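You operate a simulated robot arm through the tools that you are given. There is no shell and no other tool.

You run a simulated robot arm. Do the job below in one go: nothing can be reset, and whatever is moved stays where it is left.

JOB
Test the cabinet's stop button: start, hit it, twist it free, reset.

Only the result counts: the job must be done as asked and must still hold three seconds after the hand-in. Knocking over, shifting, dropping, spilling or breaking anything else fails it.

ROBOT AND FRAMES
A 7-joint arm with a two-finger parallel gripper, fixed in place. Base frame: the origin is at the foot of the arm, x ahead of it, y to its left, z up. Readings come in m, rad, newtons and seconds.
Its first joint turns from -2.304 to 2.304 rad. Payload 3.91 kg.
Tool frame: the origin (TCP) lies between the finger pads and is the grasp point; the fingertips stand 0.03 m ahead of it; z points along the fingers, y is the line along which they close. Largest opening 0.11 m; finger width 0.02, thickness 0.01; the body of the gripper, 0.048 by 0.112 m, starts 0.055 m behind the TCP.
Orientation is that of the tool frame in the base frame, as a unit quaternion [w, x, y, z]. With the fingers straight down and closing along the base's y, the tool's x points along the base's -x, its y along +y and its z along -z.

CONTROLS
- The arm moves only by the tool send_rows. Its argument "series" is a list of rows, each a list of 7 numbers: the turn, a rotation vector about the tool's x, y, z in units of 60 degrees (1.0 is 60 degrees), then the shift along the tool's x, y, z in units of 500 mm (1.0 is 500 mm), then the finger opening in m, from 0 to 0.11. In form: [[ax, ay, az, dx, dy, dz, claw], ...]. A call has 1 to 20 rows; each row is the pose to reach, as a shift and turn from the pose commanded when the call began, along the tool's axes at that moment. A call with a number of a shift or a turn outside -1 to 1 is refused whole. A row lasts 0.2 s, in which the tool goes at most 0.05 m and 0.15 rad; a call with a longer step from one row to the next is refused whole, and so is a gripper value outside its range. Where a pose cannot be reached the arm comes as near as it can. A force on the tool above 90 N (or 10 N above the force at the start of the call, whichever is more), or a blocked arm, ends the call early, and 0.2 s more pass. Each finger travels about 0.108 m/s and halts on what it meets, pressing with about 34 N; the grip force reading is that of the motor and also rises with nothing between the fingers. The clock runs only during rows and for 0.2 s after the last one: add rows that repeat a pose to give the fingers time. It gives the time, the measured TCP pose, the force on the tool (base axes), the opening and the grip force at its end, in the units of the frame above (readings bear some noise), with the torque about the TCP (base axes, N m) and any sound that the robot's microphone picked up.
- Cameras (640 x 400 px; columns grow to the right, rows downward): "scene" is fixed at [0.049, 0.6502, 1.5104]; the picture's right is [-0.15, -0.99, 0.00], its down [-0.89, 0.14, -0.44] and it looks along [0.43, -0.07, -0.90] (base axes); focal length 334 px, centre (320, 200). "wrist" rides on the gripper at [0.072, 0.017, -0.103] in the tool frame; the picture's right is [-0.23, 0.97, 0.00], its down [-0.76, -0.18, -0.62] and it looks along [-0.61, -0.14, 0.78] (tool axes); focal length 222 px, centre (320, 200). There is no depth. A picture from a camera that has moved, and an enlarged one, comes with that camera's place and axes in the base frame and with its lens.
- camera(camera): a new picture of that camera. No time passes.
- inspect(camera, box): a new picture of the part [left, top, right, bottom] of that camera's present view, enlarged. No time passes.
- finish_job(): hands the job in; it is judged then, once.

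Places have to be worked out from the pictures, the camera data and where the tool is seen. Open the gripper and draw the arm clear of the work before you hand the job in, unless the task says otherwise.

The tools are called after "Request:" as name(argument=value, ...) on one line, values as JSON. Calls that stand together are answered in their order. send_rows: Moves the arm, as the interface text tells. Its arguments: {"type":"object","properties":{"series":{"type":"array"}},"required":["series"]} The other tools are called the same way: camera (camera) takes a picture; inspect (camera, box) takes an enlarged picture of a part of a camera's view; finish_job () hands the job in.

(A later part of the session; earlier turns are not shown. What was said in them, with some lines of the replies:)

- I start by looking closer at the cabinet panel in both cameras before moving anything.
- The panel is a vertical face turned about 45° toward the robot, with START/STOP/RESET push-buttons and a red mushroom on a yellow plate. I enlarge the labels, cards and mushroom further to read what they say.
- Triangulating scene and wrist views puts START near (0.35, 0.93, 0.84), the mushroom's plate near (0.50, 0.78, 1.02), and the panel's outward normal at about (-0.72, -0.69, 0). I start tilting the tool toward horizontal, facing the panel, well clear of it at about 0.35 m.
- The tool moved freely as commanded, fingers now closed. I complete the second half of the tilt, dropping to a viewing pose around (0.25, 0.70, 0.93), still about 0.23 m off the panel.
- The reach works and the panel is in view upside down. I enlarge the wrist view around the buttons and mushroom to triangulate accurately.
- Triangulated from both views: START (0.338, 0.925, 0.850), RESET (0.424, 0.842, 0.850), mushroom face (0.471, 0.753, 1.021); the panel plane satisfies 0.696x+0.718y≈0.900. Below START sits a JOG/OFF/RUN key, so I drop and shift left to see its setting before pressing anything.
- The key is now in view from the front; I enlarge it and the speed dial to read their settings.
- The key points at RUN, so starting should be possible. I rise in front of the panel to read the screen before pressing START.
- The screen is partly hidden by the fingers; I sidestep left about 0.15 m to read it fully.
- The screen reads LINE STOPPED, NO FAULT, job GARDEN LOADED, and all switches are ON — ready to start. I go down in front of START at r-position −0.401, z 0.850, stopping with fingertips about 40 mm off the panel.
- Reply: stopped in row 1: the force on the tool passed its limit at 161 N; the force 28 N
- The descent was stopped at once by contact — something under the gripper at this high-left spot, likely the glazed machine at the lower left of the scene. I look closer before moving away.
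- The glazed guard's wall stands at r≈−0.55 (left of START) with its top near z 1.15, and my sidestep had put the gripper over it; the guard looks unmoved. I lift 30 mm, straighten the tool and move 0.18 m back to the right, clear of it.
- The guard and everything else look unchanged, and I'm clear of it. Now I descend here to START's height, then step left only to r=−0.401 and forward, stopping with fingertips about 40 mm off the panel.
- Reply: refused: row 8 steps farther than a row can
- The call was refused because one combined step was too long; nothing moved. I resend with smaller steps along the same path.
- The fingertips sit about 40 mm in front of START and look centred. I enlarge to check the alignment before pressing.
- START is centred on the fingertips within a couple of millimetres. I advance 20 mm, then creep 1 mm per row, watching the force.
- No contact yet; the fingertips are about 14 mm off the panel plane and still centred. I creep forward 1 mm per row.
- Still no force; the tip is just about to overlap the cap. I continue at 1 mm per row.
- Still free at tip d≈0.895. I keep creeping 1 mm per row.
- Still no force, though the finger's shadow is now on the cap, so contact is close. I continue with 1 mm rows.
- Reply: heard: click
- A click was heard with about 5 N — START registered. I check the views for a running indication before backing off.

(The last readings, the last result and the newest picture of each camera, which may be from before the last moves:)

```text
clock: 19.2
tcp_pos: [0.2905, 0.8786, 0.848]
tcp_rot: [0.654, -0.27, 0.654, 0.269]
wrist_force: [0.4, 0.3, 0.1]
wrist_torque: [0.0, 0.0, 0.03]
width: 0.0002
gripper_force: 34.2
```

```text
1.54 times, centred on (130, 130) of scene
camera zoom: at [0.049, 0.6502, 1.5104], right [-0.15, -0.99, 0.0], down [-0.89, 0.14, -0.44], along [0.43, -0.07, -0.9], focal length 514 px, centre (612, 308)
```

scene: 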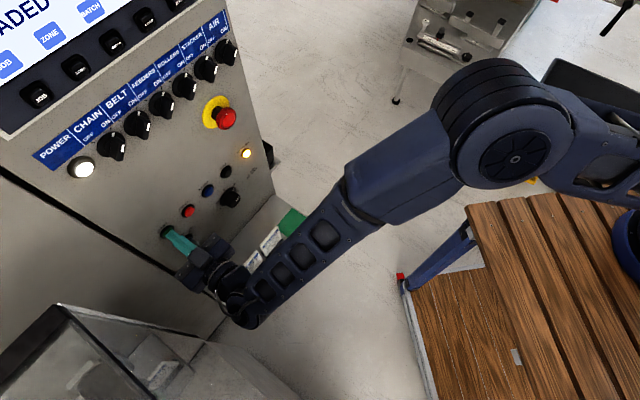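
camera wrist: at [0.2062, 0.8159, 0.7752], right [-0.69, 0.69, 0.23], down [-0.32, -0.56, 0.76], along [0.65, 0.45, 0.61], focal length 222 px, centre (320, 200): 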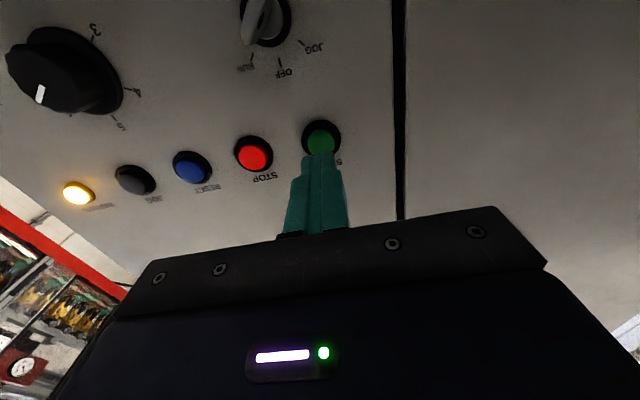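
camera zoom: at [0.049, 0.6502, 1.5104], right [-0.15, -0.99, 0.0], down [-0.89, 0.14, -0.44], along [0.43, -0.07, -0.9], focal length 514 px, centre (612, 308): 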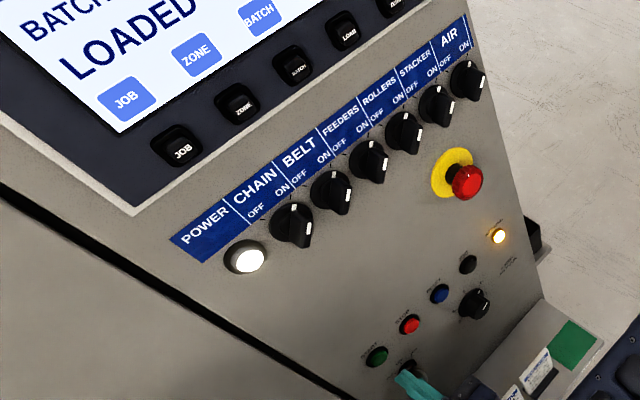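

The WARNING lamp lit up, so START has begun a start warning. I wait about two seconds and try to read the screen through the scene camera's upper-left edge.

Request:
inspect(camera="scene", box=[-120, -100, 130, 60])

Request:
send_rows(series=[[0, 0, 0, 0, 0, 0, 0.0], [0, 0, 0, 0, 0, 0, 0.0], [0, 0, 0, 0, 0, 0, 0.0]])

Request:
inspect(camera="scene", box=[0, 0, 260, 260])

Request:
inspect(camera="scene", box=[0, 0, 100, 10])

```text
refused: -120 is not a number from 0 to 640
```

```text
clock: 20.0
tcp_pos: [0.2908, 0.8781, 0.8479]
tcp_rot: [0.654, -0.271, 0.654, 0.269]
wrist_force: [-0.2, -0.2, 0.0]
wrist_torque: [-0.03, 0.01, 0.01]
width: 0.0
gripper_force: 34.0
```

```text
1.54 times, centred on (130, 130) of scene
camera zoom: at [0.049, 0.6502, 1.5104], right [-0.15, -0.99, 0.0], down [-0.89, 0.14, -0.44], along [0.43, -0.07, -0.9], focal length 514 px, centre (612, 308)
```

zoom: 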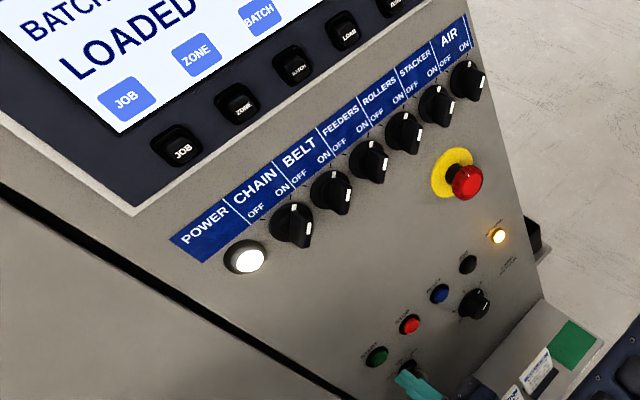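

```text
6.40 times, centred on (50, 5) of scene
camera zoom: at [0.049, 0.6502, 1.5104], right [-0.15, -0.99, 0.0], down [-0.89, 0.14, -0.44], along [0.43, -0.07, -0.9], focal length 2138 px, centre (2048, 1448)
```

zoom: 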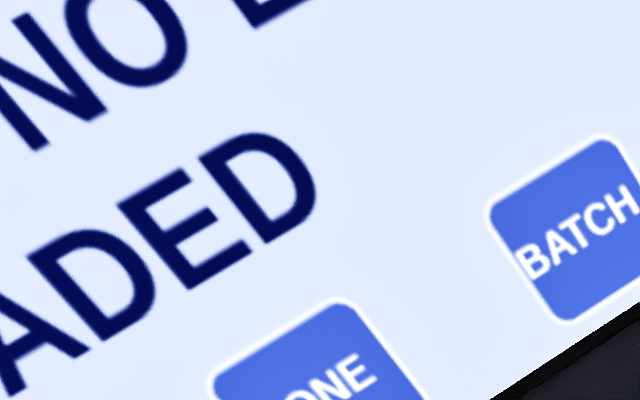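

The amber WARNING lamp stays on. I use wider thin boxes to see more of the screen beyond the frame edge.

Request:
inspect(camera="scene", box=[0, 0, 300, 1])

Request:
inspect(camera="scene", box=[0, 0, 400, 2])

Request:
inspect(camera="scene", box=[0, 0, 2, 180])

```text
2.13 times, centred on (150, 0) of scene
camera zoom: at [0.049, 0.6502, 1.5104], right [-0.15, -0.99, 0.0], down [-0.89, 0.14, -0.44], along [0.43, -0.07, -0.9], focal length 713 px, centre (683, 626)
```

zoom: 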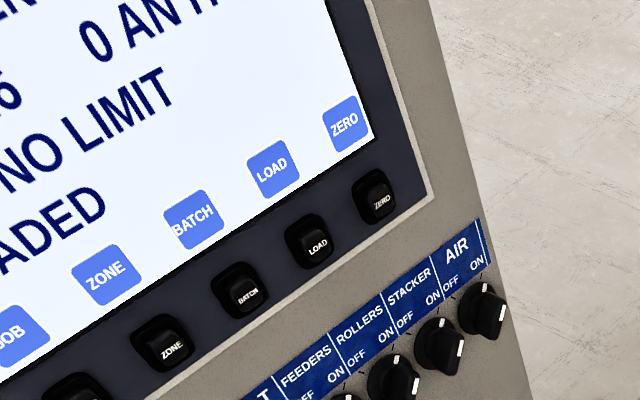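

```text
1.60 times, centred on (200, 1) of scene
camera zoom: at [0.049, 0.6502, 1.5104], right [-0.15, -0.99, 0.0], down [-0.89, 0.14, -0.44], along [0.43, -0.07, -0.9], focal length 534 px, centre (512, 518)
```

zoom: 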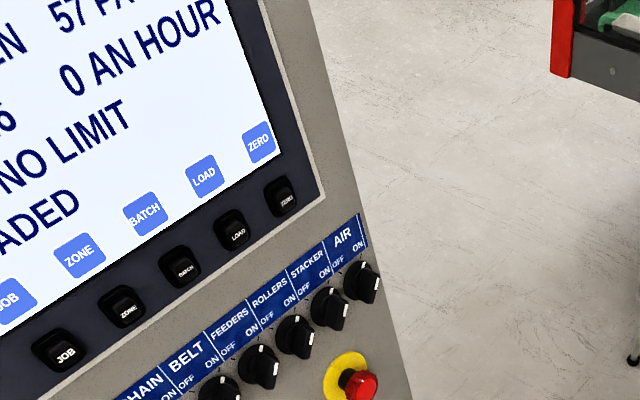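

```text
2.22 times, centred on (1, 90) of scene
camera zoom: at [0.049, 0.6502, 1.5104], right [-0.15, -0.99, 0.0], down [-0.89, 0.14, -0.44], along [0.43, -0.07, -0.9], focal length 742 px, centre (1029, 444)
```

zoom: 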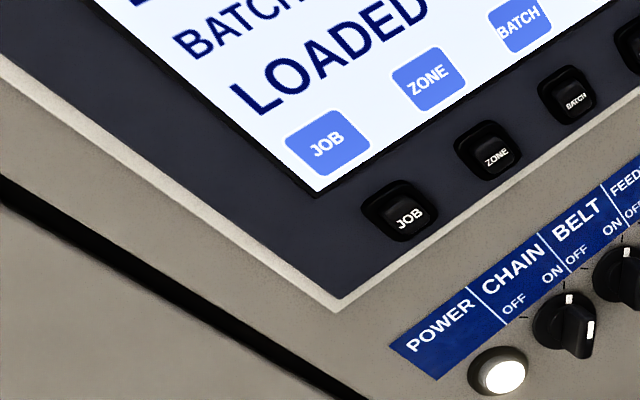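

The screen still shows "0 AN HOUR" while WARNING is lit, so it's in the start-warning phase. I wait another second in front of START and look again.

Request:
send_rows(series=[[0, 0, 0, 0, 0, 0, 0.0], [0, 0, 0, 0, 0, 0, 0.0], [0, 0, 0, 0, 0, 0, 0.0], [0, 0, 0, 0, 0, 0, 0.0]])

Request:
inspect(camera="scene", box=[0, 0, 400, 2])

Request:
camera(camera="wrist")

```text
clock: 21.0
tcp_pos: [0.2895, 0.8777, 0.8476]
tcp_rot: [0.653, -0.271, 0.653, 0.269]
wrist_force: [-0.6, -0.6, 0.6]
wrist_torque: [-0.01, -0.01, -0.03]
width: 0.0001
gripper_force: 33.7
```

```text
1.60 times, centred on (200, 1) of scene
camera zoom: at [0.049, 0.6502, 1.5104], right [-0.15, -0.99, 0.0], down [-0.89, 0.14, -0.44], along [0.43, -0.07, -0.9], focal length 534 px, centre (512, 518)
```

zoom: 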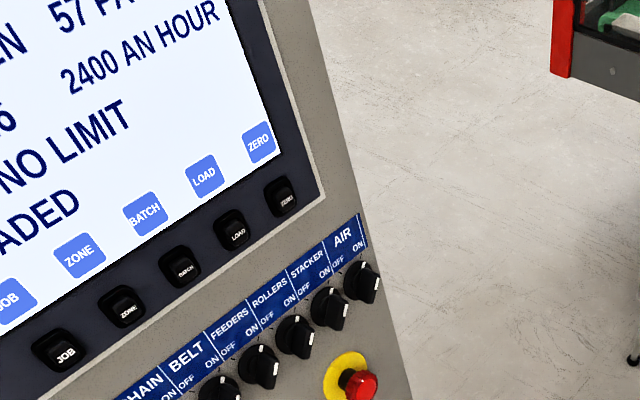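

```text
taken
camera wrist: at [0.2061, 0.816, 0.7752], right [-0.69, 0.69, 0.23], down [-0.32, -0.56, 0.76], along [0.65, 0.45, 0.61], focal length 222 px, centre (320, 200)
```

wrist: 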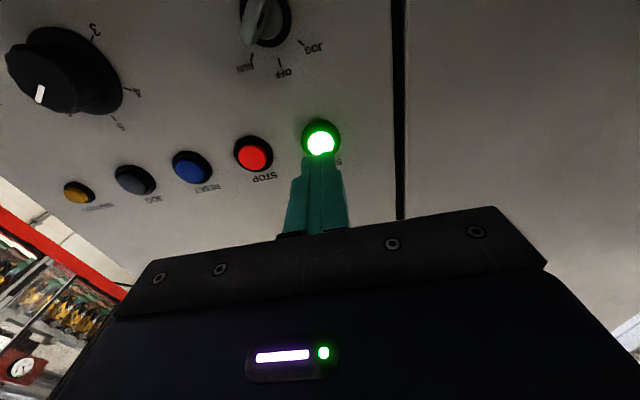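

The warning ended: START is lit green and the screen shows 2400 AN HOUR — the line is running. I back off, move across and up, and stop with the closed fingertips about 30 mm in front of the mushroom.

Request:
send_rows(series=[[0, 0, 0, 0, 0, -0.08, 0.0], [0, 0, 0, 0, 0, -0.16, 0.0], [0, 0, 0, -0.05, -0.062, -0.16, 0.0], [0, 0, 0, -0.1, -0.124, -0.16, 0.0], [0, 0, 0, -0.15, -0.187, -0.16, 0.0], [0, 0, 0, -0.2, -0.249, -0.16, 0.0], [0, 0, 0, -0.25, -0.311, -0.16, 0.0], [0, 0, 0, -0.3, -0.373, -0.16, 0.0], [0, 0, 0, -0.347, -0.435, -0.16, 0.0], [0, 0, 0, -0.347, -0.435, -0.1, 0.0], [0, 0, 0, -0.347, -0.435, -0.047, 0.0]])

Request:
camera(camera="wrist")

Request:
inspect(camera="wrist", box=[270, 90, 370, 180])

Request:
inspect(camera="scene", box=[180, 80, 280, 160])

Request:
inspect(camera="scene", box=[0, 0, 400, 2])

```text
clock: 23.4
tcp_pos: [0.4269, 0.7065, 1.023]
tcp_rot: [0.653, -0.271, 0.653, 0.27]
wrist_force: [-0.6, 0.2, 0.0]
wrist_torque: [0.0, 0.05, -0.02]
width: 0.0
gripper_force: 33.9
```

```text
taken
camera wrist: at [0.3423, 0.645, 0.9493], right [-0.69, 0.69, 0.23], down [-0.32, -0.56, 0.76], along [0.65, 0.45, 0.61], focal length 222 px, centre (320, 200)
```

wrist: 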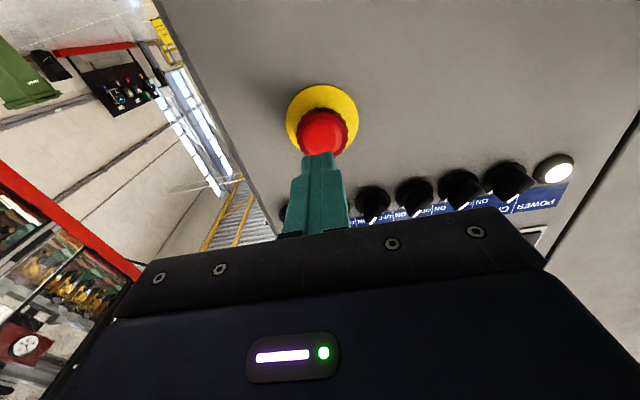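

```text
4.44 times, centred on (320, 135) of wrist
camera zoom: at [0.3423, 0.645, 0.9493], right [-0.69, 0.69, 0.23], down [-0.32, -0.56, 0.76], along [0.65, 0.45, 0.61], focal length 987 px, centre (320, 489)
```

zoom: 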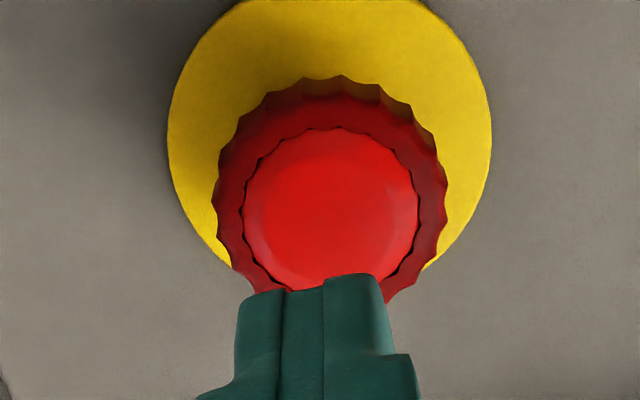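

```text
5.00 times, centred on (230, 120) of scene
camera zoom: at [0.049, 0.6502, 1.5104], right [-0.15, -0.99, 0.0], down [-0.89, 0.14, -0.44], along [0.43, -0.07, -0.9], focal length 1670 px, centre (770, 600)
```

zoom: 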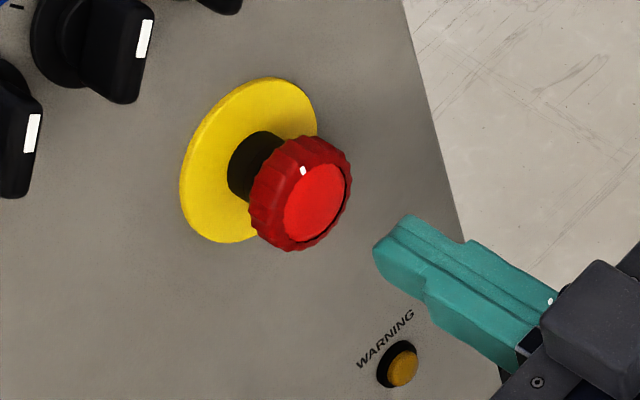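

```text
1.60 times, centred on (200, 1) of scene
camera zoom: at [0.049, 0.6502, 1.5104], right [-0.15, -0.99, 0.0], down [-0.89, 0.14, -0.44], along [0.43, -0.07, -0.9], focal length 534 px, centre (512, 518)
```

zoom: 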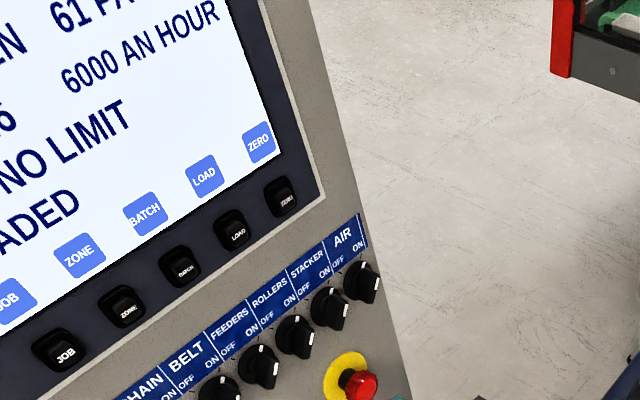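

The line runs at 6000 AN HOUR and the fingertips are centred on the mushroom. I advance 25 mm, then push on 2 mm per row until it clicks.

Request:
send_rows(series=[[0, 0, 0, 0.003, 0.003, 0.03, 0.0], [0, 0, 0, 0.003, 0.003, 0.05, 0.0], [0, 0, 0, 0.003, 0.003, 0.054, 0.0], [0, 0, 0, 0.003, 0.003, 0.058, 0.0], [0, 0, 0, 0.003, 0.003, 0.062, 0.0], [0, 0, 0, 0.003, 0.003, 0.066, 0.0], [0, 0, 0, 0.003, 0.003, 0.07, 0.0], [0, 0, 0, 0.003, 0.003, 0.074, 0.0]])

Request:
inspect(camera="scene", box=[180, 80, 280, 160])

```text
clock: 25.2
tcp_pos: [0.4508, 0.7325, 1.0207]
tcp_rot: [0.653, -0.272, 0.654, 0.269]
wrist_force: [-3.0, -2.9, -0.7]
wrist_torque: [-0.01, -0.06, 0.01]
width: 0.0
gripper_force: 34.1
```

```text
5.00 times, centred on (230, 120) of scene
camera zoom: at [0.049, 0.6502, 1.5104], right [-0.15, -0.99, 0.0], down [-0.89, 0.14, -0.44], along [0.43, -0.07, -0.9], focal length 1670 px, centre (770, 600)
```

zoom: 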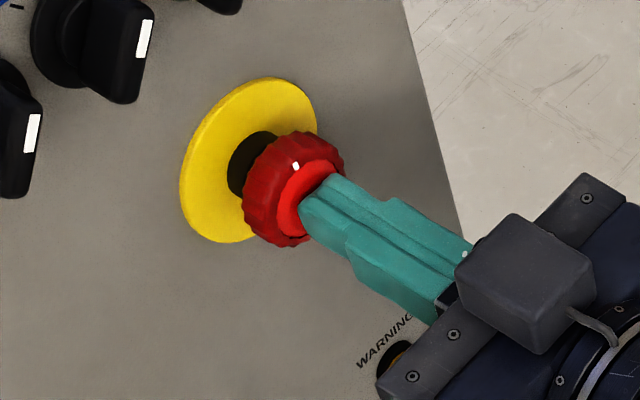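

The fingers are pushing the mushroom in, with about 4 N so far. I keep pushing in 1.5 mm rows.

Request:
send_rows(series=[[0, 0, 0, 0, 0, 0.003, 0.0], [0, 0, 0, 0, 0, 0.006, 0.0], [0, 0, 0, 0, 0, 0.009, 0.0], [0, 0, 0, 0, 0, 0.012, 0.0]])

Request:
inspect(camera="scene", box=[180, 80, 280, 160])

Request:
inspect(camera="scene", box=[0, 0, 400, 2])

```text
clock: 26.2
tcp_pos: [0.4527, 0.7349, 1.0212]
tcp_rot: [0.653, -0.271, 0.654, 0.27]
wrist_force: [-46.9, -72.9, -8.4]
wrist_torque: [0.62, 0.5, -0.52]
width: 0.0001
gripper_force: 34.1
heard: click
```

```text
5.00 times, centred on (230, 120) of scene
camera zoom: at [0.049, 0.6502, 1.5104], right [-0.15, -0.99, 0.0], down [-0.89, 0.14, -0.44], along [0.43, -0.07, -0.9], focal length 1670 px, centre (770, 600)
```

zoom: 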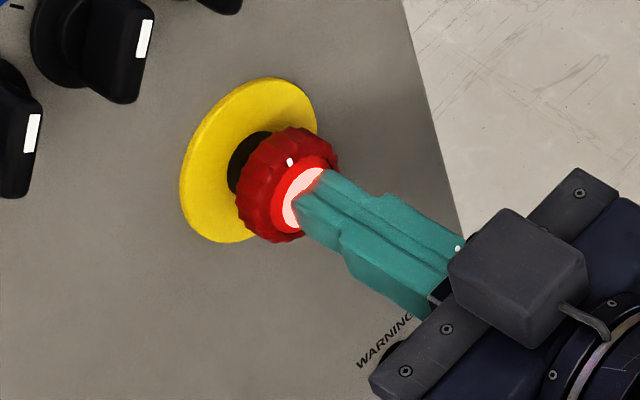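

```text
1.60 times, centred on (200, 1) of scene
camera zoom: at [0.049, 0.6502, 1.5104], right [-0.15, -0.99, 0.0], down [-0.89, 0.14, -0.44], along [0.43, -0.07, -0.9], focal length 534 px, centre (512, 518)
```

zoom: 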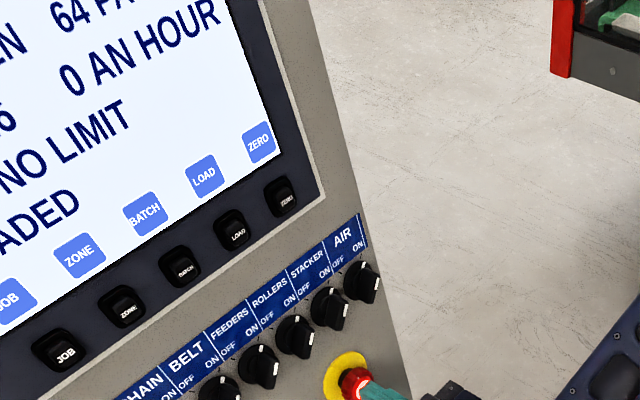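

The mushroom clicked, lit up, and the screen dropped to 0 AN HOUR: the stop works. I retreat 60 mm, open the fingers and look for twist arrows and centring.

Request:
send_rows(series=[[0, 0, 0, 0, 0, -0.01, 0.0], [0, 0, 0, 0, 0, -0.04, 0.0], [0, 0, 0, 0, 0, -0.1, 0.02], [0, 0, 0, 0, 0, -0.14, 0.05], [0, 0, 0, 0, 0, -0.14, 0.08], [0, 0, 0, 0, 0, -0.14, 0.08], [0, 0, 0, 0, 0, -0.14, 0.08]])

Request:
camera(camera="wrist")

Request:
inspect(camera="wrist", box=[260, 70, 380, 190])

Request:
inspect(camera="scene", box=[180, 80, 280, 160])

```text
clock: 27.8
tcp_pos: [0.4061, 0.687, 1.0193]
tcp_rot: [0.653, -0.272, 0.653, 0.27]
wrist_force: [-0.5, 0.1, 0.3]
wrist_torque: [-0.01, -0.03, -0.01]
width: 0.0802
gripper_force: 0.1
```

```text
taken
camera wrist: at [0.3218, 0.626, 0.9474], right [-0.69, 0.69, 0.23], down [-0.32, -0.56, 0.76], along [0.65, 0.45, 0.61], focal length 222 px, centre (320, 200)
```

wrist: 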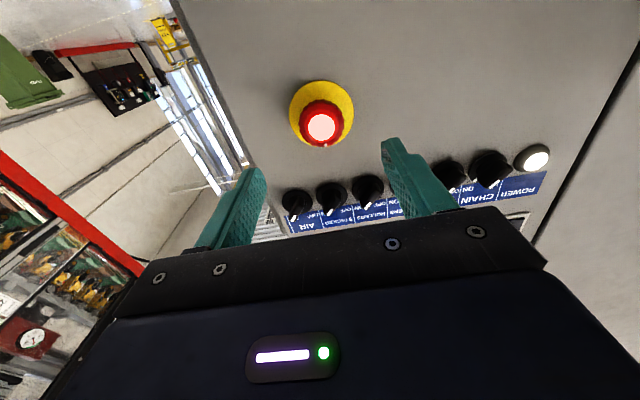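

```text
3.33 times, centred on (320, 130) of wrist
camera zoom: at [0.3218, 0.626, 0.9474], right [-0.69, 0.69, 0.23], down [-0.32, -0.56, 0.76], along [0.65, 0.45, 0.61], focal length 740 px, centre (320, 433)
```

zoom: 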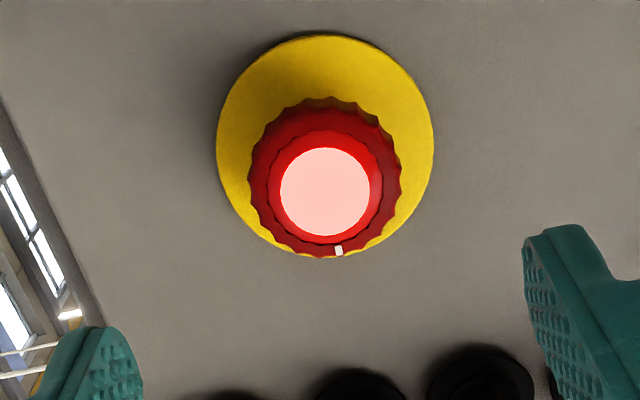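

```text
5.00 times, centred on (230, 120) of scene
camera zoom: at [0.049, 0.6502, 1.5104], right [-0.15, -0.99, 0.0], down [-0.89, 0.14, -0.44], along [0.43, -0.07, -0.9], focal length 1670 px, centre (770, 600)
```

zoom: 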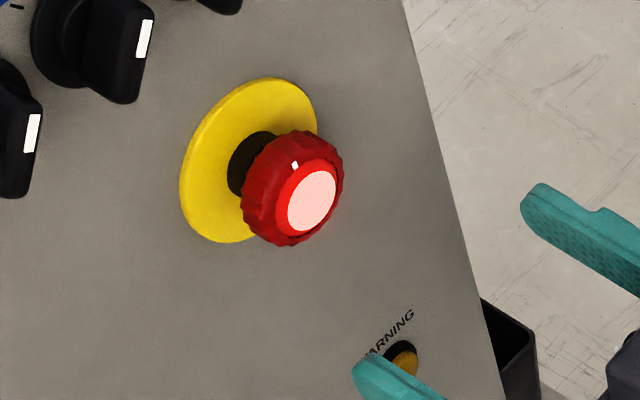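

The mushroom is latched and lit, its white tick at 12 o'clock, and it sits 1–2 mm to one side of the tool axis. I advance 80 mm with the fingers open at 0.08 so the pads straddle the head, keeping the tips off the plate.

Request:
send_rows(series=[[0, 0, 0, 0, 0.003, 0.05, 0.08], [0, 0, 0, 0, 0.003, 0.1, 0.08], [0, 0, 0, 0, 0.003, 0.13, 0.08], [0, 0, 0, 0, 0.003, 0.15, 0.08], [0, 0, 0, 0, 0.003, 0.16, 0.08]])

Request:
inspect(camera="wrist", box=[220, 90, 420, 230])

Request:
inspect(camera="scene", box=[180, 80, 280, 160])

```text
clock: 29.0
tcp_pos: [0.4604, 0.745, 1.0205]
tcp_rot: [0.653, -0.272, 0.653, 0.27]
wrist_force: [-0.4, -0.6, 0.0]
wrist_torque: [0.04, -0.01, 0.01]
width: 0.08
gripper_force: 0.1
```

```text
2.86 times, centred on (320, 160) of wrist
camera zoom: at [0.377, 0.6844, 0.9477], right [-0.69, 0.69, 0.23], down [-0.32, -0.56, 0.76], along [0.65, 0.45, 0.61], focal length 635 px, centre (320, 314)
```

zoom: 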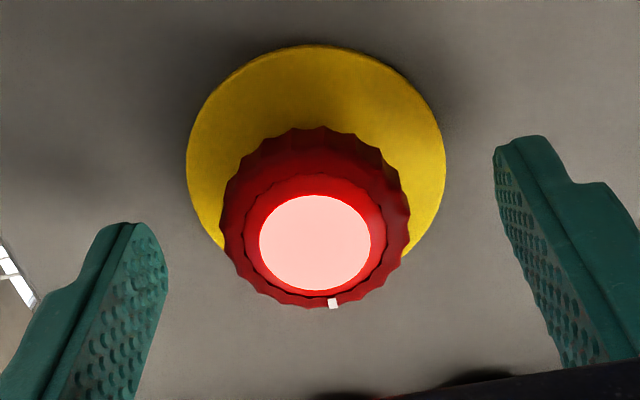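

```text
5.00 times, centred on (230, 120) of scene
camera zoom: at [0.049, 0.6502, 1.5104], right [-0.15, -0.99, 0.0], down [-0.89, 0.14, -0.44], along [0.43, -0.07, -0.9], focal length 1670 px, centre (770, 600)
```

zoom: 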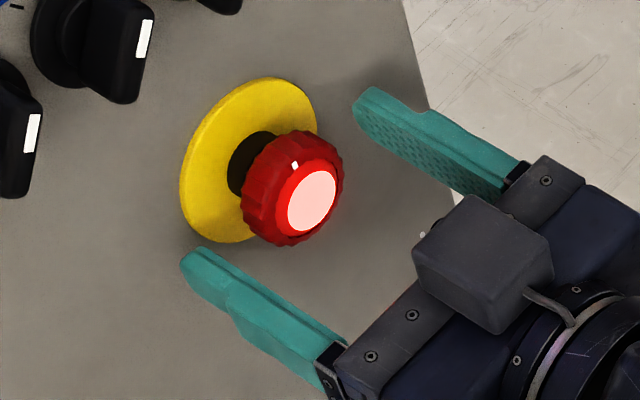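

The head is centred between the pads and the tips reach alongside it without touching the plate. I close the fingers on it and let the grip settle.

Request:
send_rows(series=[[0, 0, 0, 0, 0, 0, 0.06], [0, 0, 0, 0, 0, 0, 0.045], [0, 0, 0, 0, 0, 0, 0.03], [0, 0, 0, 0, 0, 0, 0.0], [0, 0, 0, 0, 0, 0, 0.0]])

Request:
inspect(camera="wrist", box=[220, 90, 420, 230])

Request:
inspect(camera="scene", box=[180, 80, 280, 160])

```text
clock: 30.2
tcp_pos: [0.4616, 0.7452, 1.02]
tcp_rot: [0.654, -0.27, 0.654, 0.269]
wrist_force: [7.1, -10.8, -0.6]
wrist_torque: [0.06, -0.13, -0.39]
width: 0.0415
gripper_force: 45.4
```

```text
2.86 times, centred on (320, 160) of wrist
camera zoom: at [0.3776, 0.6838, 0.9476], right [-0.69, 0.69, 0.23], down [-0.32, -0.56, 0.76], along [0.65, 0.45, 0.61], focal length 635 px, centre (320, 314)
```

zoom: 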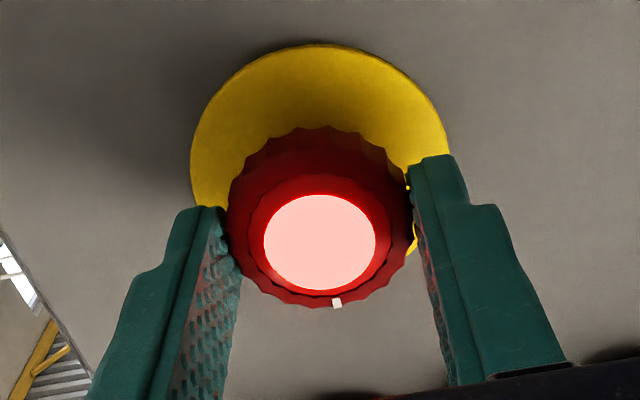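

```text
5.00 times, centred on (230, 120) of scene
camera zoom: at [0.049, 0.6502, 1.5104], right [-0.15, -0.99, 0.0], down [-0.89, 0.14, -0.44], along [0.43, -0.07, -0.9], focal length 1670 px, centre (770, 600)
```

zoom: 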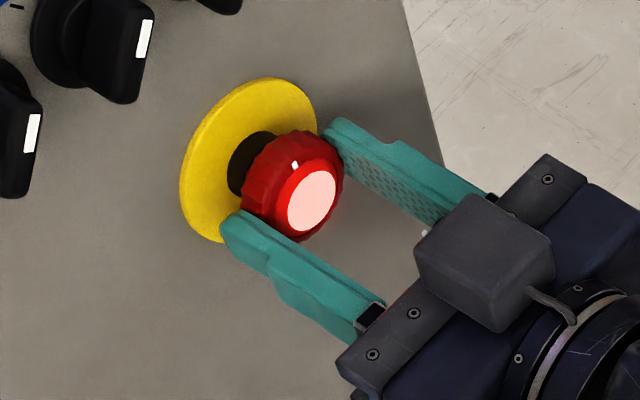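

Gripped at 0.0415 m with a small side load. I now twist clockwise (positive about tool z), 6° per row up to about 36°, and listen for a click.

Request:
send_rows(series=[[0, 0, 0.05, 0, -0.001, 0, 0.0], [0, 0, 0.15, 0, -0.001, 0, 0.0], [0, 0, 0.25, 0, -0.001, 0, 0.0], [0, 0, 0.35, 0, -0.001, 0, 0.0], [0, 0, 0.45, 0, -0.001, 0, 0.0], [0, 0, 0.55, 0, -0.001, 0, 0.0], [0, 0, 0.6, 0, -0.001, 0, 0.0]])

Request:
inspect(camera="wrist", box=[220, 90, 420, 230])

Request:
inspect(camera="scene", box=[180, 80, 280, 160])

```text
clock: 31.8
tcp_pos: [0.4623, 0.746, 1.0191]
tcp_rot: [0.538, -0.054, 0.705, 0.458]
wrist_force: [0.8, -9.0, -7.8]
wrist_torque: [-0.56, 0.37, 0.14]
width: 0.0412
gripper_force: 44.5
```

```text
2.86 times, centred on (320, 160) of wrist
camera zoom: at [0.3497, 0.7114, 0.9716], right [-0.46, 0.47, 0.76], down [-0.02, -0.86, 0.51], along [0.89, 0.22, 0.41], focal length 635 px, centre (320, 314)
```

zoom: 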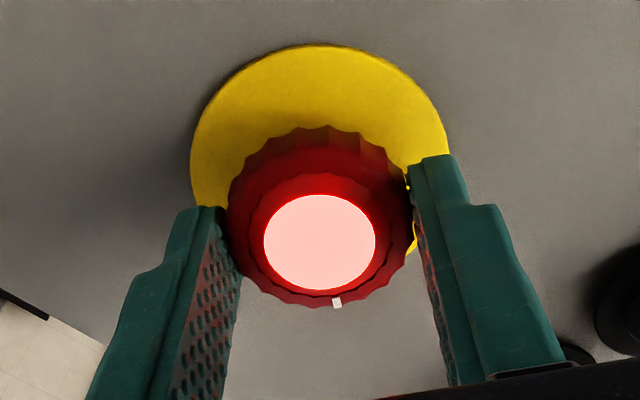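

```text
5.00 times, centred on (230, 120) of scene
camera zoom: at [0.049, 0.6502, 1.5104], right [-0.15, -0.99, 0.0], down [-0.89, 0.14, -0.44], along [0.43, -0.07, -0.9], focal length 1670 px, centre (770, 600)
```

zoom: 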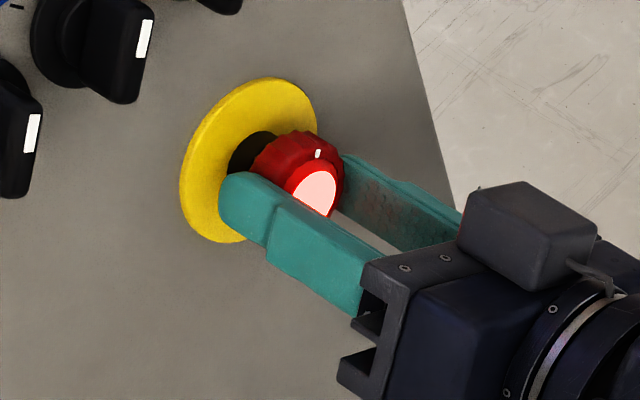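

The head turns with the gripper (tick moved about 36° clockwise) against light torque, with no release yet. I continue twisting another 30°.

Request:
send_rows(series=[[0, 0, 0.08, 0, 0, 0, 0.0], [0, 0, 0.16, 0, 0, 0, 0.0], [0, 0, 0.24, 0, 0, 0, 0.0], [0, 0, 0.32, 0, 0, 0, 0.0], [0, 0, 0.4, 0, 0, 0, 0.0], [0, 0, 0.48, 0, 0, 0, 0.0]])

Request:
inspect(camera="wrist", box=[220, 90, 420, 230])

Request:
inspect(camera="scene", box=[180, 80, 280, 160])

```text
clock: 32.9
tcp_pos: [0.4642, 0.7451, 1.0223]
tcp_rot: [0.444, 0.082, 0.716, 0.533]
wrist_force: [3.2, -11.5, -16.6]
wrist_torque: [-0.22, 0.06, 0.11]
width: 0.0416
gripper_force: 45.3
out of reach, approached as far as the arm can: row 4, 5
stopped in row 5: the force on the tool passed its limit at 93 N (the readings are from after the stop); the commanded pose is now the measured one
```

```text
2.86 times, centred on (320, 160) of wrist
camera zoom: at [0.3414, 0.7237, 1.0008], right [-0.21, 0.27, 0.94], down [0.06, -0.95, 0.29], along [0.98, 0.12, 0.18], focal length 635 px, centre (320, 314)
```

zoom: 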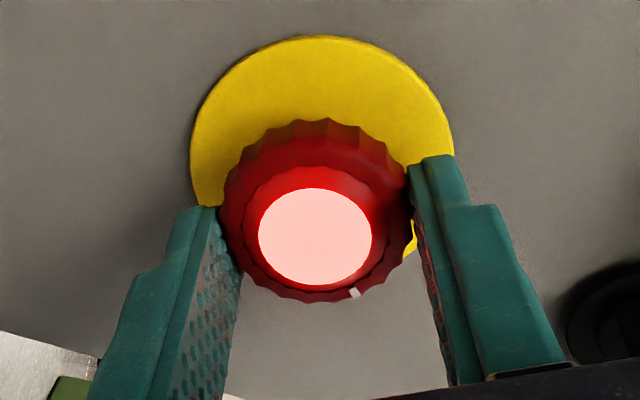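

```text
5.00 times, centred on (230, 120) of scene
camera zoom: at [0.049, 0.6502, 1.5104], right [-0.15, -0.99, 0.0], down [-0.89, 0.14, -0.44], along [0.43, -0.07, -0.9], focal length 1670 px, centre (770, 600)
```

zoom: 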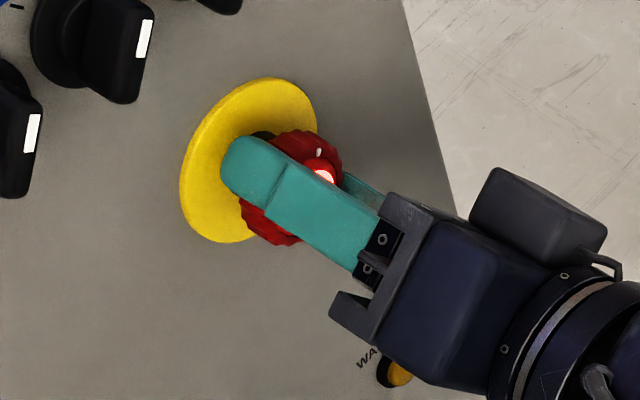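

The arm hit its turning limit near 57° and the pads slipped, leaving the head at about 40° and still lit. I open the fingers and see where the head rests.

Request:
send_rows(series=[[0, 0, 0, 0, 0, 0, 0.05], [0, 0, 0, 0, 0, 0, 0.08], [0, 0, 0, 0, 0, 0, 0.08]])

Request:
inspect(camera="wrist", box=[220, 90, 420, 230])

Request:
inspect(camera="scene", box=[195, 85, 255, 145])

Request:
inspect(camera="scene", box=[0, 0, 400, 2])

```text
clock: 33.7
tcp_pos: [0.4637, 0.7451, 1.0248]
tcp_rot: [0.443, 0.082, 0.715, 0.535]
wrist_force: [-0.5, -0.2, -0.4]
wrist_torque: [-0.03, 0.03, 0.01]
width: 0.0806
gripper_force: 0.1
```

```text
2.86 times, centred on (320, 160) of wrist
camera zoom: at [0.3403, 0.7242, 1.0028], right [-0.21, 0.27, 0.94], down [0.06, -0.95, 0.29], along [0.98, 0.12, 0.18], focal length 635 px, centre (320, 314)
```

zoom: 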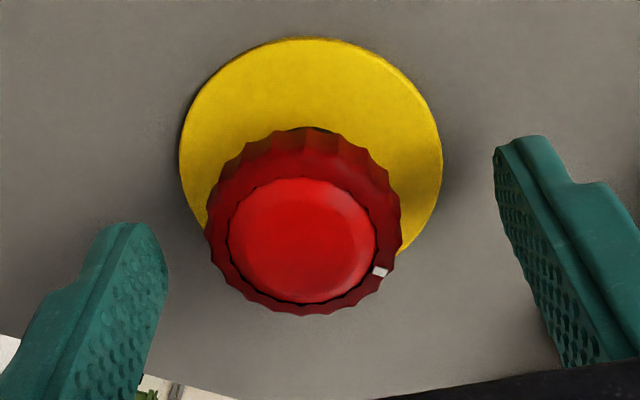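

```text
6.67 times, centred on (225, 115) of scene
camera zoom: at [0.049, 0.6502, 1.5104], right [-0.15, -0.99, 0.0], down [-0.89, 0.14, -0.44], along [0.43, -0.07, -0.9], focal length 2227 px, centre (953, 767)
```

zoom: 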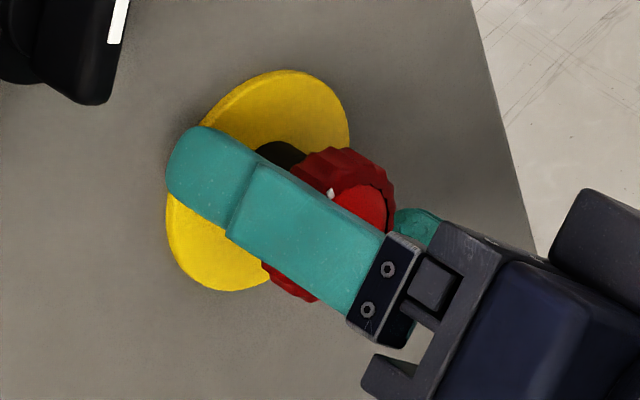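

```text
1.60 times, centred on (200, 1) of scene
camera zoom: at [0.049, 0.6502, 1.5104], right [-0.15, -0.99, 0.0], down [-0.89, 0.14, -0.44], along [0.43, -0.07, -0.9], focal length 534 px, centre (512, 518)
```

zoom: 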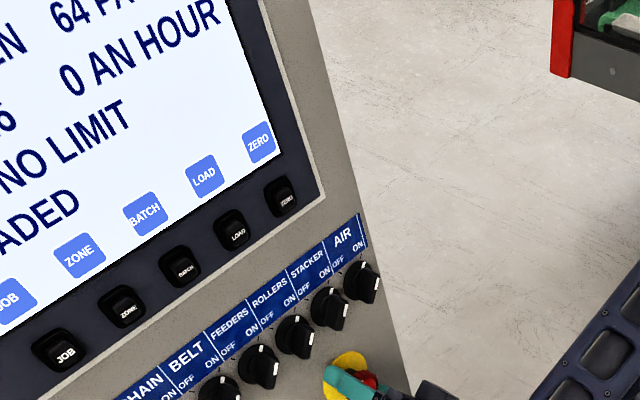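

The lamp in the mushroom is off, the head has popped out, and its tick has sprung back to 12 o'clock — it's released. I retreat straight out 90 mm with fingers open, then turn the tool back 57°.

Request:
send_rows(series=[[0, 0, 0, 0, 0, -0.03, 0.08], [0, 0, 0, 0, 0, -0.08, 0.08], [0, 0, 0, 0, 0, -0.14, 0.08], [0, 0, 0, 0, 0, -0.2, 0.08], [-0.004, -0.003, -0.12, 0, 0, -0.2, 0.06], [-0.009, -0.005, -0.24, 0, 0, -0.2, 0.04], [-0.013, -0.008, -0.36, 0, 0, -0.2, 0.02], [-0.017, -0.011, -0.48, 0, 0, -0.2, 0.0], [-0.022, -0.013, -0.6, 0, 0, -0.2, 0.0], [-0.026, -0.016, -0.72, 0, 0, -0.2, 0.0], [-0.03, -0.018, -0.84, 0, 0, -0.2, 0.0], [-0.0344, -0.0209, -0.95, 0, 0, -0.2, 0.0]])

Request:
camera(camera="wrist")

Request:
inspect(camera="scene", box=[180, 80, 280, 160])

Request:
camera(camera="scene")

```text
clock: 36.3
tcp_pos: [0.3916, 0.6767, 1.0278]
tcp_rot: [0.654, -0.272, 0.654, 0.267]
wrist_force: [-0.7, 0.1, -0.3]
wrist_torque: [0.0, 0.04, 0.0]
width: 0.0002
gripper_force: 33.5
```

```text
taken
camera wrist: at [0.307, 0.6151, 0.9555], right [-0.69, 0.69, 0.22], down [-0.32, -0.56, 0.76], along [0.65, 0.45, 0.61], focal length 222 px, centre (320, 200)
```

wrist: 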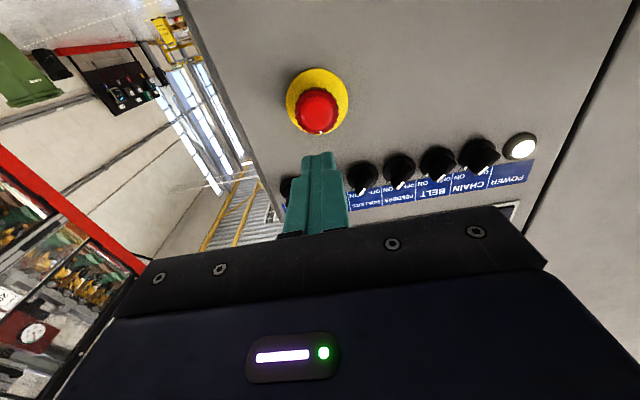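

```text
5.00 times, centred on (230, 120) of scene
camera zoom: at [0.049, 0.6502, 1.5104], right [-0.15, -0.99, 0.0], down [-0.89, 0.14, -0.44], along [0.43, -0.07, -0.9], focal length 1670 px, centre (770, 600)
```

zoom: 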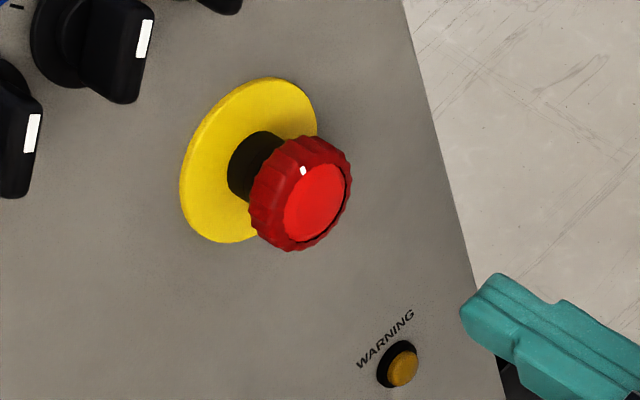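

```text
taken
```

scene: 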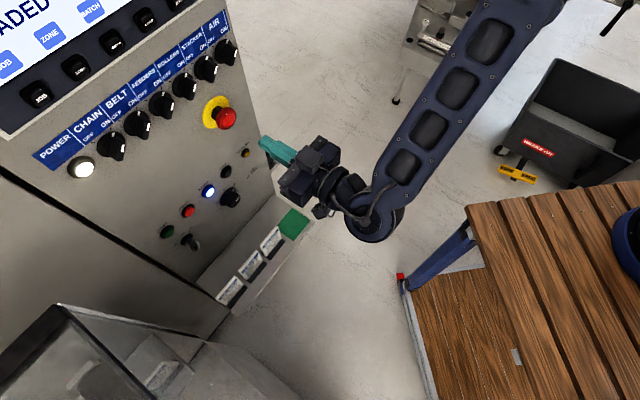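

The mushroom is back out exactly as at the start and dark, and RESET is now lit blue, asking for a reset. I move down and across to stand 40 mm in front of RESET with closed fingers.

Request:
send_rows(series=[[0, 0, 0, 0.06, 0.032, 0, 0.0], [0, 0, 0, 0.12, 0.064, 0, 0.0], [0, 0, 0, 0.18, 0.095, 0, 0.0], [0, 0, 0, 0.24, 0.127, 0, 0.0], [0, 0, 0, 0.3, 0.159, 0, 0.0], [0, 0, 0, 0.358, 0.189, 0, 0.0], [0, 0, 0, 0.358, 0.189, 0.06, 0.0], [0, 0, 0, 0.358, 0.189, 0.11, 0.0], [0, 0, 0, 0.358, 0.189, 0.141, 0.0]])

Request:
camera(camera="wrist")

Request:
inspect(camera="wrist", box=[270, 90, 370, 180])

Request:
inspect(camera="scene", box=[170, 160, 250, 230])

```text
clock: 38.3
tcp_pos: [0.3748, 0.792, 0.847]
tcp_rot: [0.654, -0.271, 0.654, 0.268]
wrist_force: [-0.8, 0.3, -0.2]
wrist_torque: [0.0, 0.02, -0.02]
width: 0.0
gripper_force: 33.7
```

```text
taken
camera wrist: at [0.2908, 0.7312, 0.775], right [-0.69, 0.69, 0.22], down [-0.32, -0.56, 0.76], along [0.65, 0.45, 0.61], focal length 222 px, centre (320, 200)
```

wrist: 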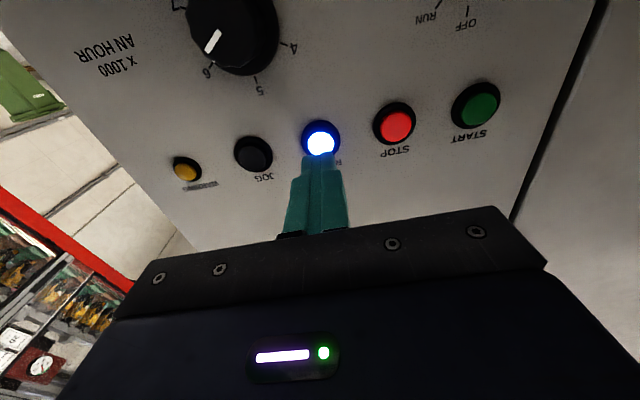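

```text
4.44 times, centred on (320, 135) of wrist
camera zoom: at [0.2908, 0.7312, 0.775], right [-0.69, 0.69, 0.22], down [-0.32, -0.56, 0.76], along [0.65, 0.45, 0.61], focal length 987 px, centre (320, 489)
```

zoom: 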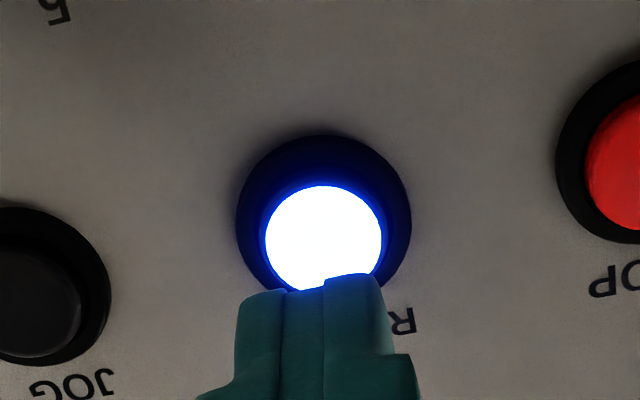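

```text
5.71 times, centred on (210, 195) of scene
camera zoom: at [0.049, 0.6502, 1.5104], right [-0.15, -0.99, 0.0], down [-0.89, 0.14, -0.44], along [0.43, -0.07, -0.9], focal length 1909 px, centre (949, 229)
```

zoom: 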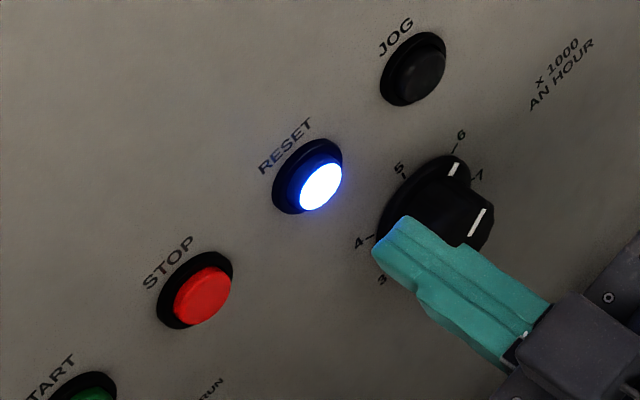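

RESET is lit and centred on the fingertips. START clicked about 40 mm ahead from the same stand-off, so I advance 36 mm and then creep 1 mm per row to 41 mm.

Request:
send_rows(series=[[0, 0, 0, 0, 0, 0.03, 0.0], [0, 0, 0, 0, 0, 0.055, 0.0], [0, 0, 0, 0, 0, 0.068, 0.0], [0, 0, 0, 0, 0, 0.072, 0.0], [0, 0, 0, 0, 0, 0.074, 0.0], [0, 0, 0, 0, 0, 0.076, 0.0], [0, 0, 0, 0, 0, 0.078, 0.0], [0, 0, 0, 0, 0, 0.08, 0.0], [0, 0, 0, 0, 0, 0.082, 0.0]])

Request:
inspect(camera="scene", box=[170, 160, 250, 230])

```text
clock: 40.3
tcp_pos: [0.4019, 0.821, 0.8496]
tcp_rot: [0.653, -0.272, 0.654, 0.269]
wrist_force: [-11.5, -10.5, 1.9]
wrist_torque: [0.08, -0.01, 0.01]
width: 0.0002
gripper_force: 33.8
heard: click
```

```text
5.71 times, centred on (210, 195) of scene
camera zoom: at [0.049, 0.6502, 1.5104], right [-0.15, -0.99, 0.0], down [-0.89, 0.14, -0.44], along [0.43, -0.07, -0.9], focal length 1909 px, centre (949, 229)
```

zoom: 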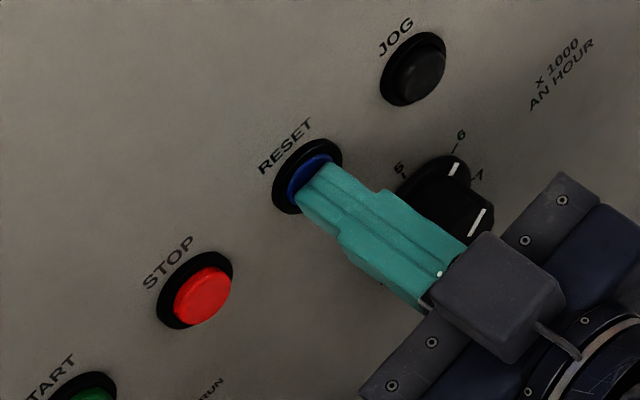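

RESET clicked and its lamp went out. I retreat straight back and then rise to the earlier safe viewing spot, opening the gripper, to read the screen.

Request:
send_rows(series=[[0, 0, 0, 0, 0, -0.02, 0.0], [0, 0, 0, 0, 0, -0.09, 0.0], [0, 0, 0, 0, 0, -0.17, 0.0], [0, 0, 0, 0, 0, -0.25, 0.0], [0, 0, 0, 0, 0, -0.33, 0.0], [0, 0, 0, 0, 0, -0.41, 0.0], [0, 0, 0, 0, 0.05, -0.47, 0.02], [0, 0, 0, -0.08, 0.1, -0.488, 0.04], [0, 0, 0, -0.16, 0.104, -0.488, 0.06], [0, 0, 0, -0.25, 0.104, -0.488, 0.08], [0, 0, 0, -0.34, 0.104, -0.488, 0.1], [0, 0, 0, -0.43, 0.104, -0.488, 0.11], [0, 0, 0, -0.52, 0.104, -0.488, 0.11], [0, 0, 0, -0.61, 0.104, -0.488, 0.11], [0, 0, 0, -0.7, 0.104, -0.488, 0.11], [0, 0, 0, -0.78, 0.104, -0.488, 0.11]])

Request:
camera(camera="wrist")

Request:
inspect(camera="wrist", box=[220, 80, 400, 220])

Request:
camera(camera="scene")

```text
clock: 43.7
tcp_pos: [0.1942, 0.6885, 1.2397]
tcp_rot: [0.653, -0.271, 0.654, 0.269]
wrist_force: [-0.3, 0.4, -0.5]
wrist_torque: [0.02, -0.02, 0.0]
width: 0.1101
gripper_force: 0.1
```

```text
taken
camera wrist: at [0.1092, 0.6273, 1.1661], right [-0.69, 0.69, 0.22], down [-0.32, -0.56, 0.76], along [0.65, 0.45, 0.61], focal length 222 px, centre (320, 200)
```

wrist: 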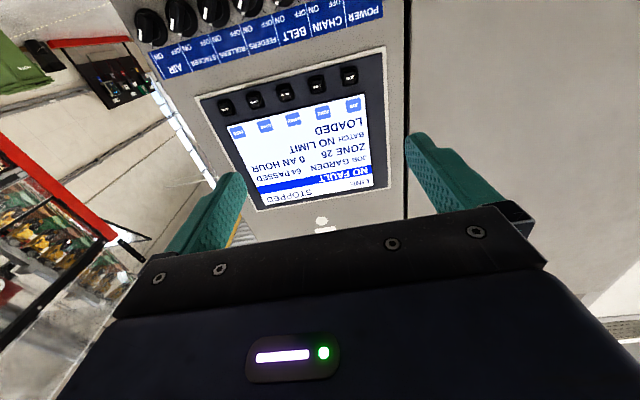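

```text
2.86 times, centred on (310, 150) of wrist
camera zoom: at [0.1092, 0.6273, 1.1661], right [-0.69, 0.69, 0.22], down [-0.32, -0.56, 0.76], along [0.65, 0.45, 0.61], focal length 635 px, centre (349, 343)
```

zoom: 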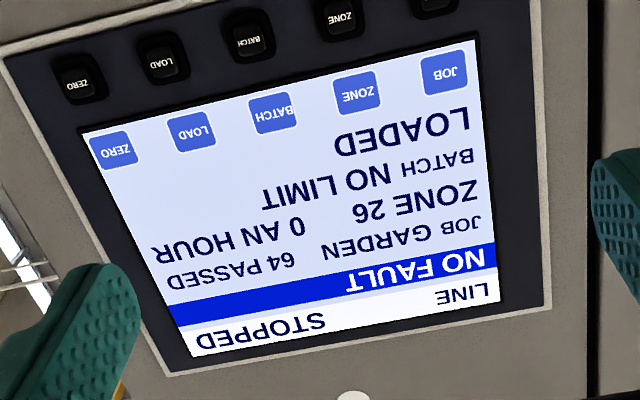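

```text
taken
```

scene: 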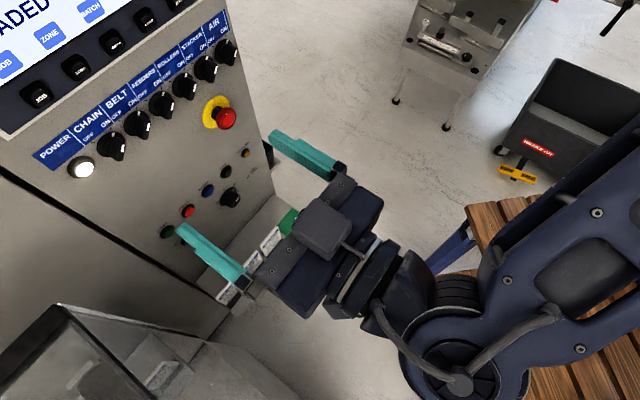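

The screen reads LINE STOPPED, NO FAULT, 0 AN HOUR, the mushroom is out and dark, RESET is off, and the knobs, cards and guard look as before. The gripper is open and clear of the panel, so I hand the job in.

Request:
finish_job()

```text
The job is handed in.
```

The stop button test is done and handed in. The button stopped the line, twisted free, and the line reset without a fault.

1. **Start:** I pressed START with the key already at RUN. After the WARNING lamp phase, START lit green and the line reached 6000 an hour.
2. **Hit:** I pushed the red mushroom button until it clicked. It lit up and the line dropped to 0 an hour.
3. **Twist free:** I gripped the button and turned it clockwise. The arm hit its turning limit and the pads slipped at about 40°. When I opened the fingers, the button had popped out, its lamp was off and its tick was back at 12 o'clock.
4. **Reset:** The RESET lamp was then lit. I pressed RESET until it clicked, and the lamp went out.

At hand-in the screen read LINE STOPPED, NO FAULT, with the passed count up from 57 to 64 from the test run. The gripper is open and the arm is clear of the panel.

**Contact with the guard:** Early on, while moving away from reading the screen, the gripper hit something at about 161 N. It was most likely the top of the glazed guard left of the cabinet. The call stopped at once and I backed off. The guard looked unmoved in later pictures, but I could only check it by camera.
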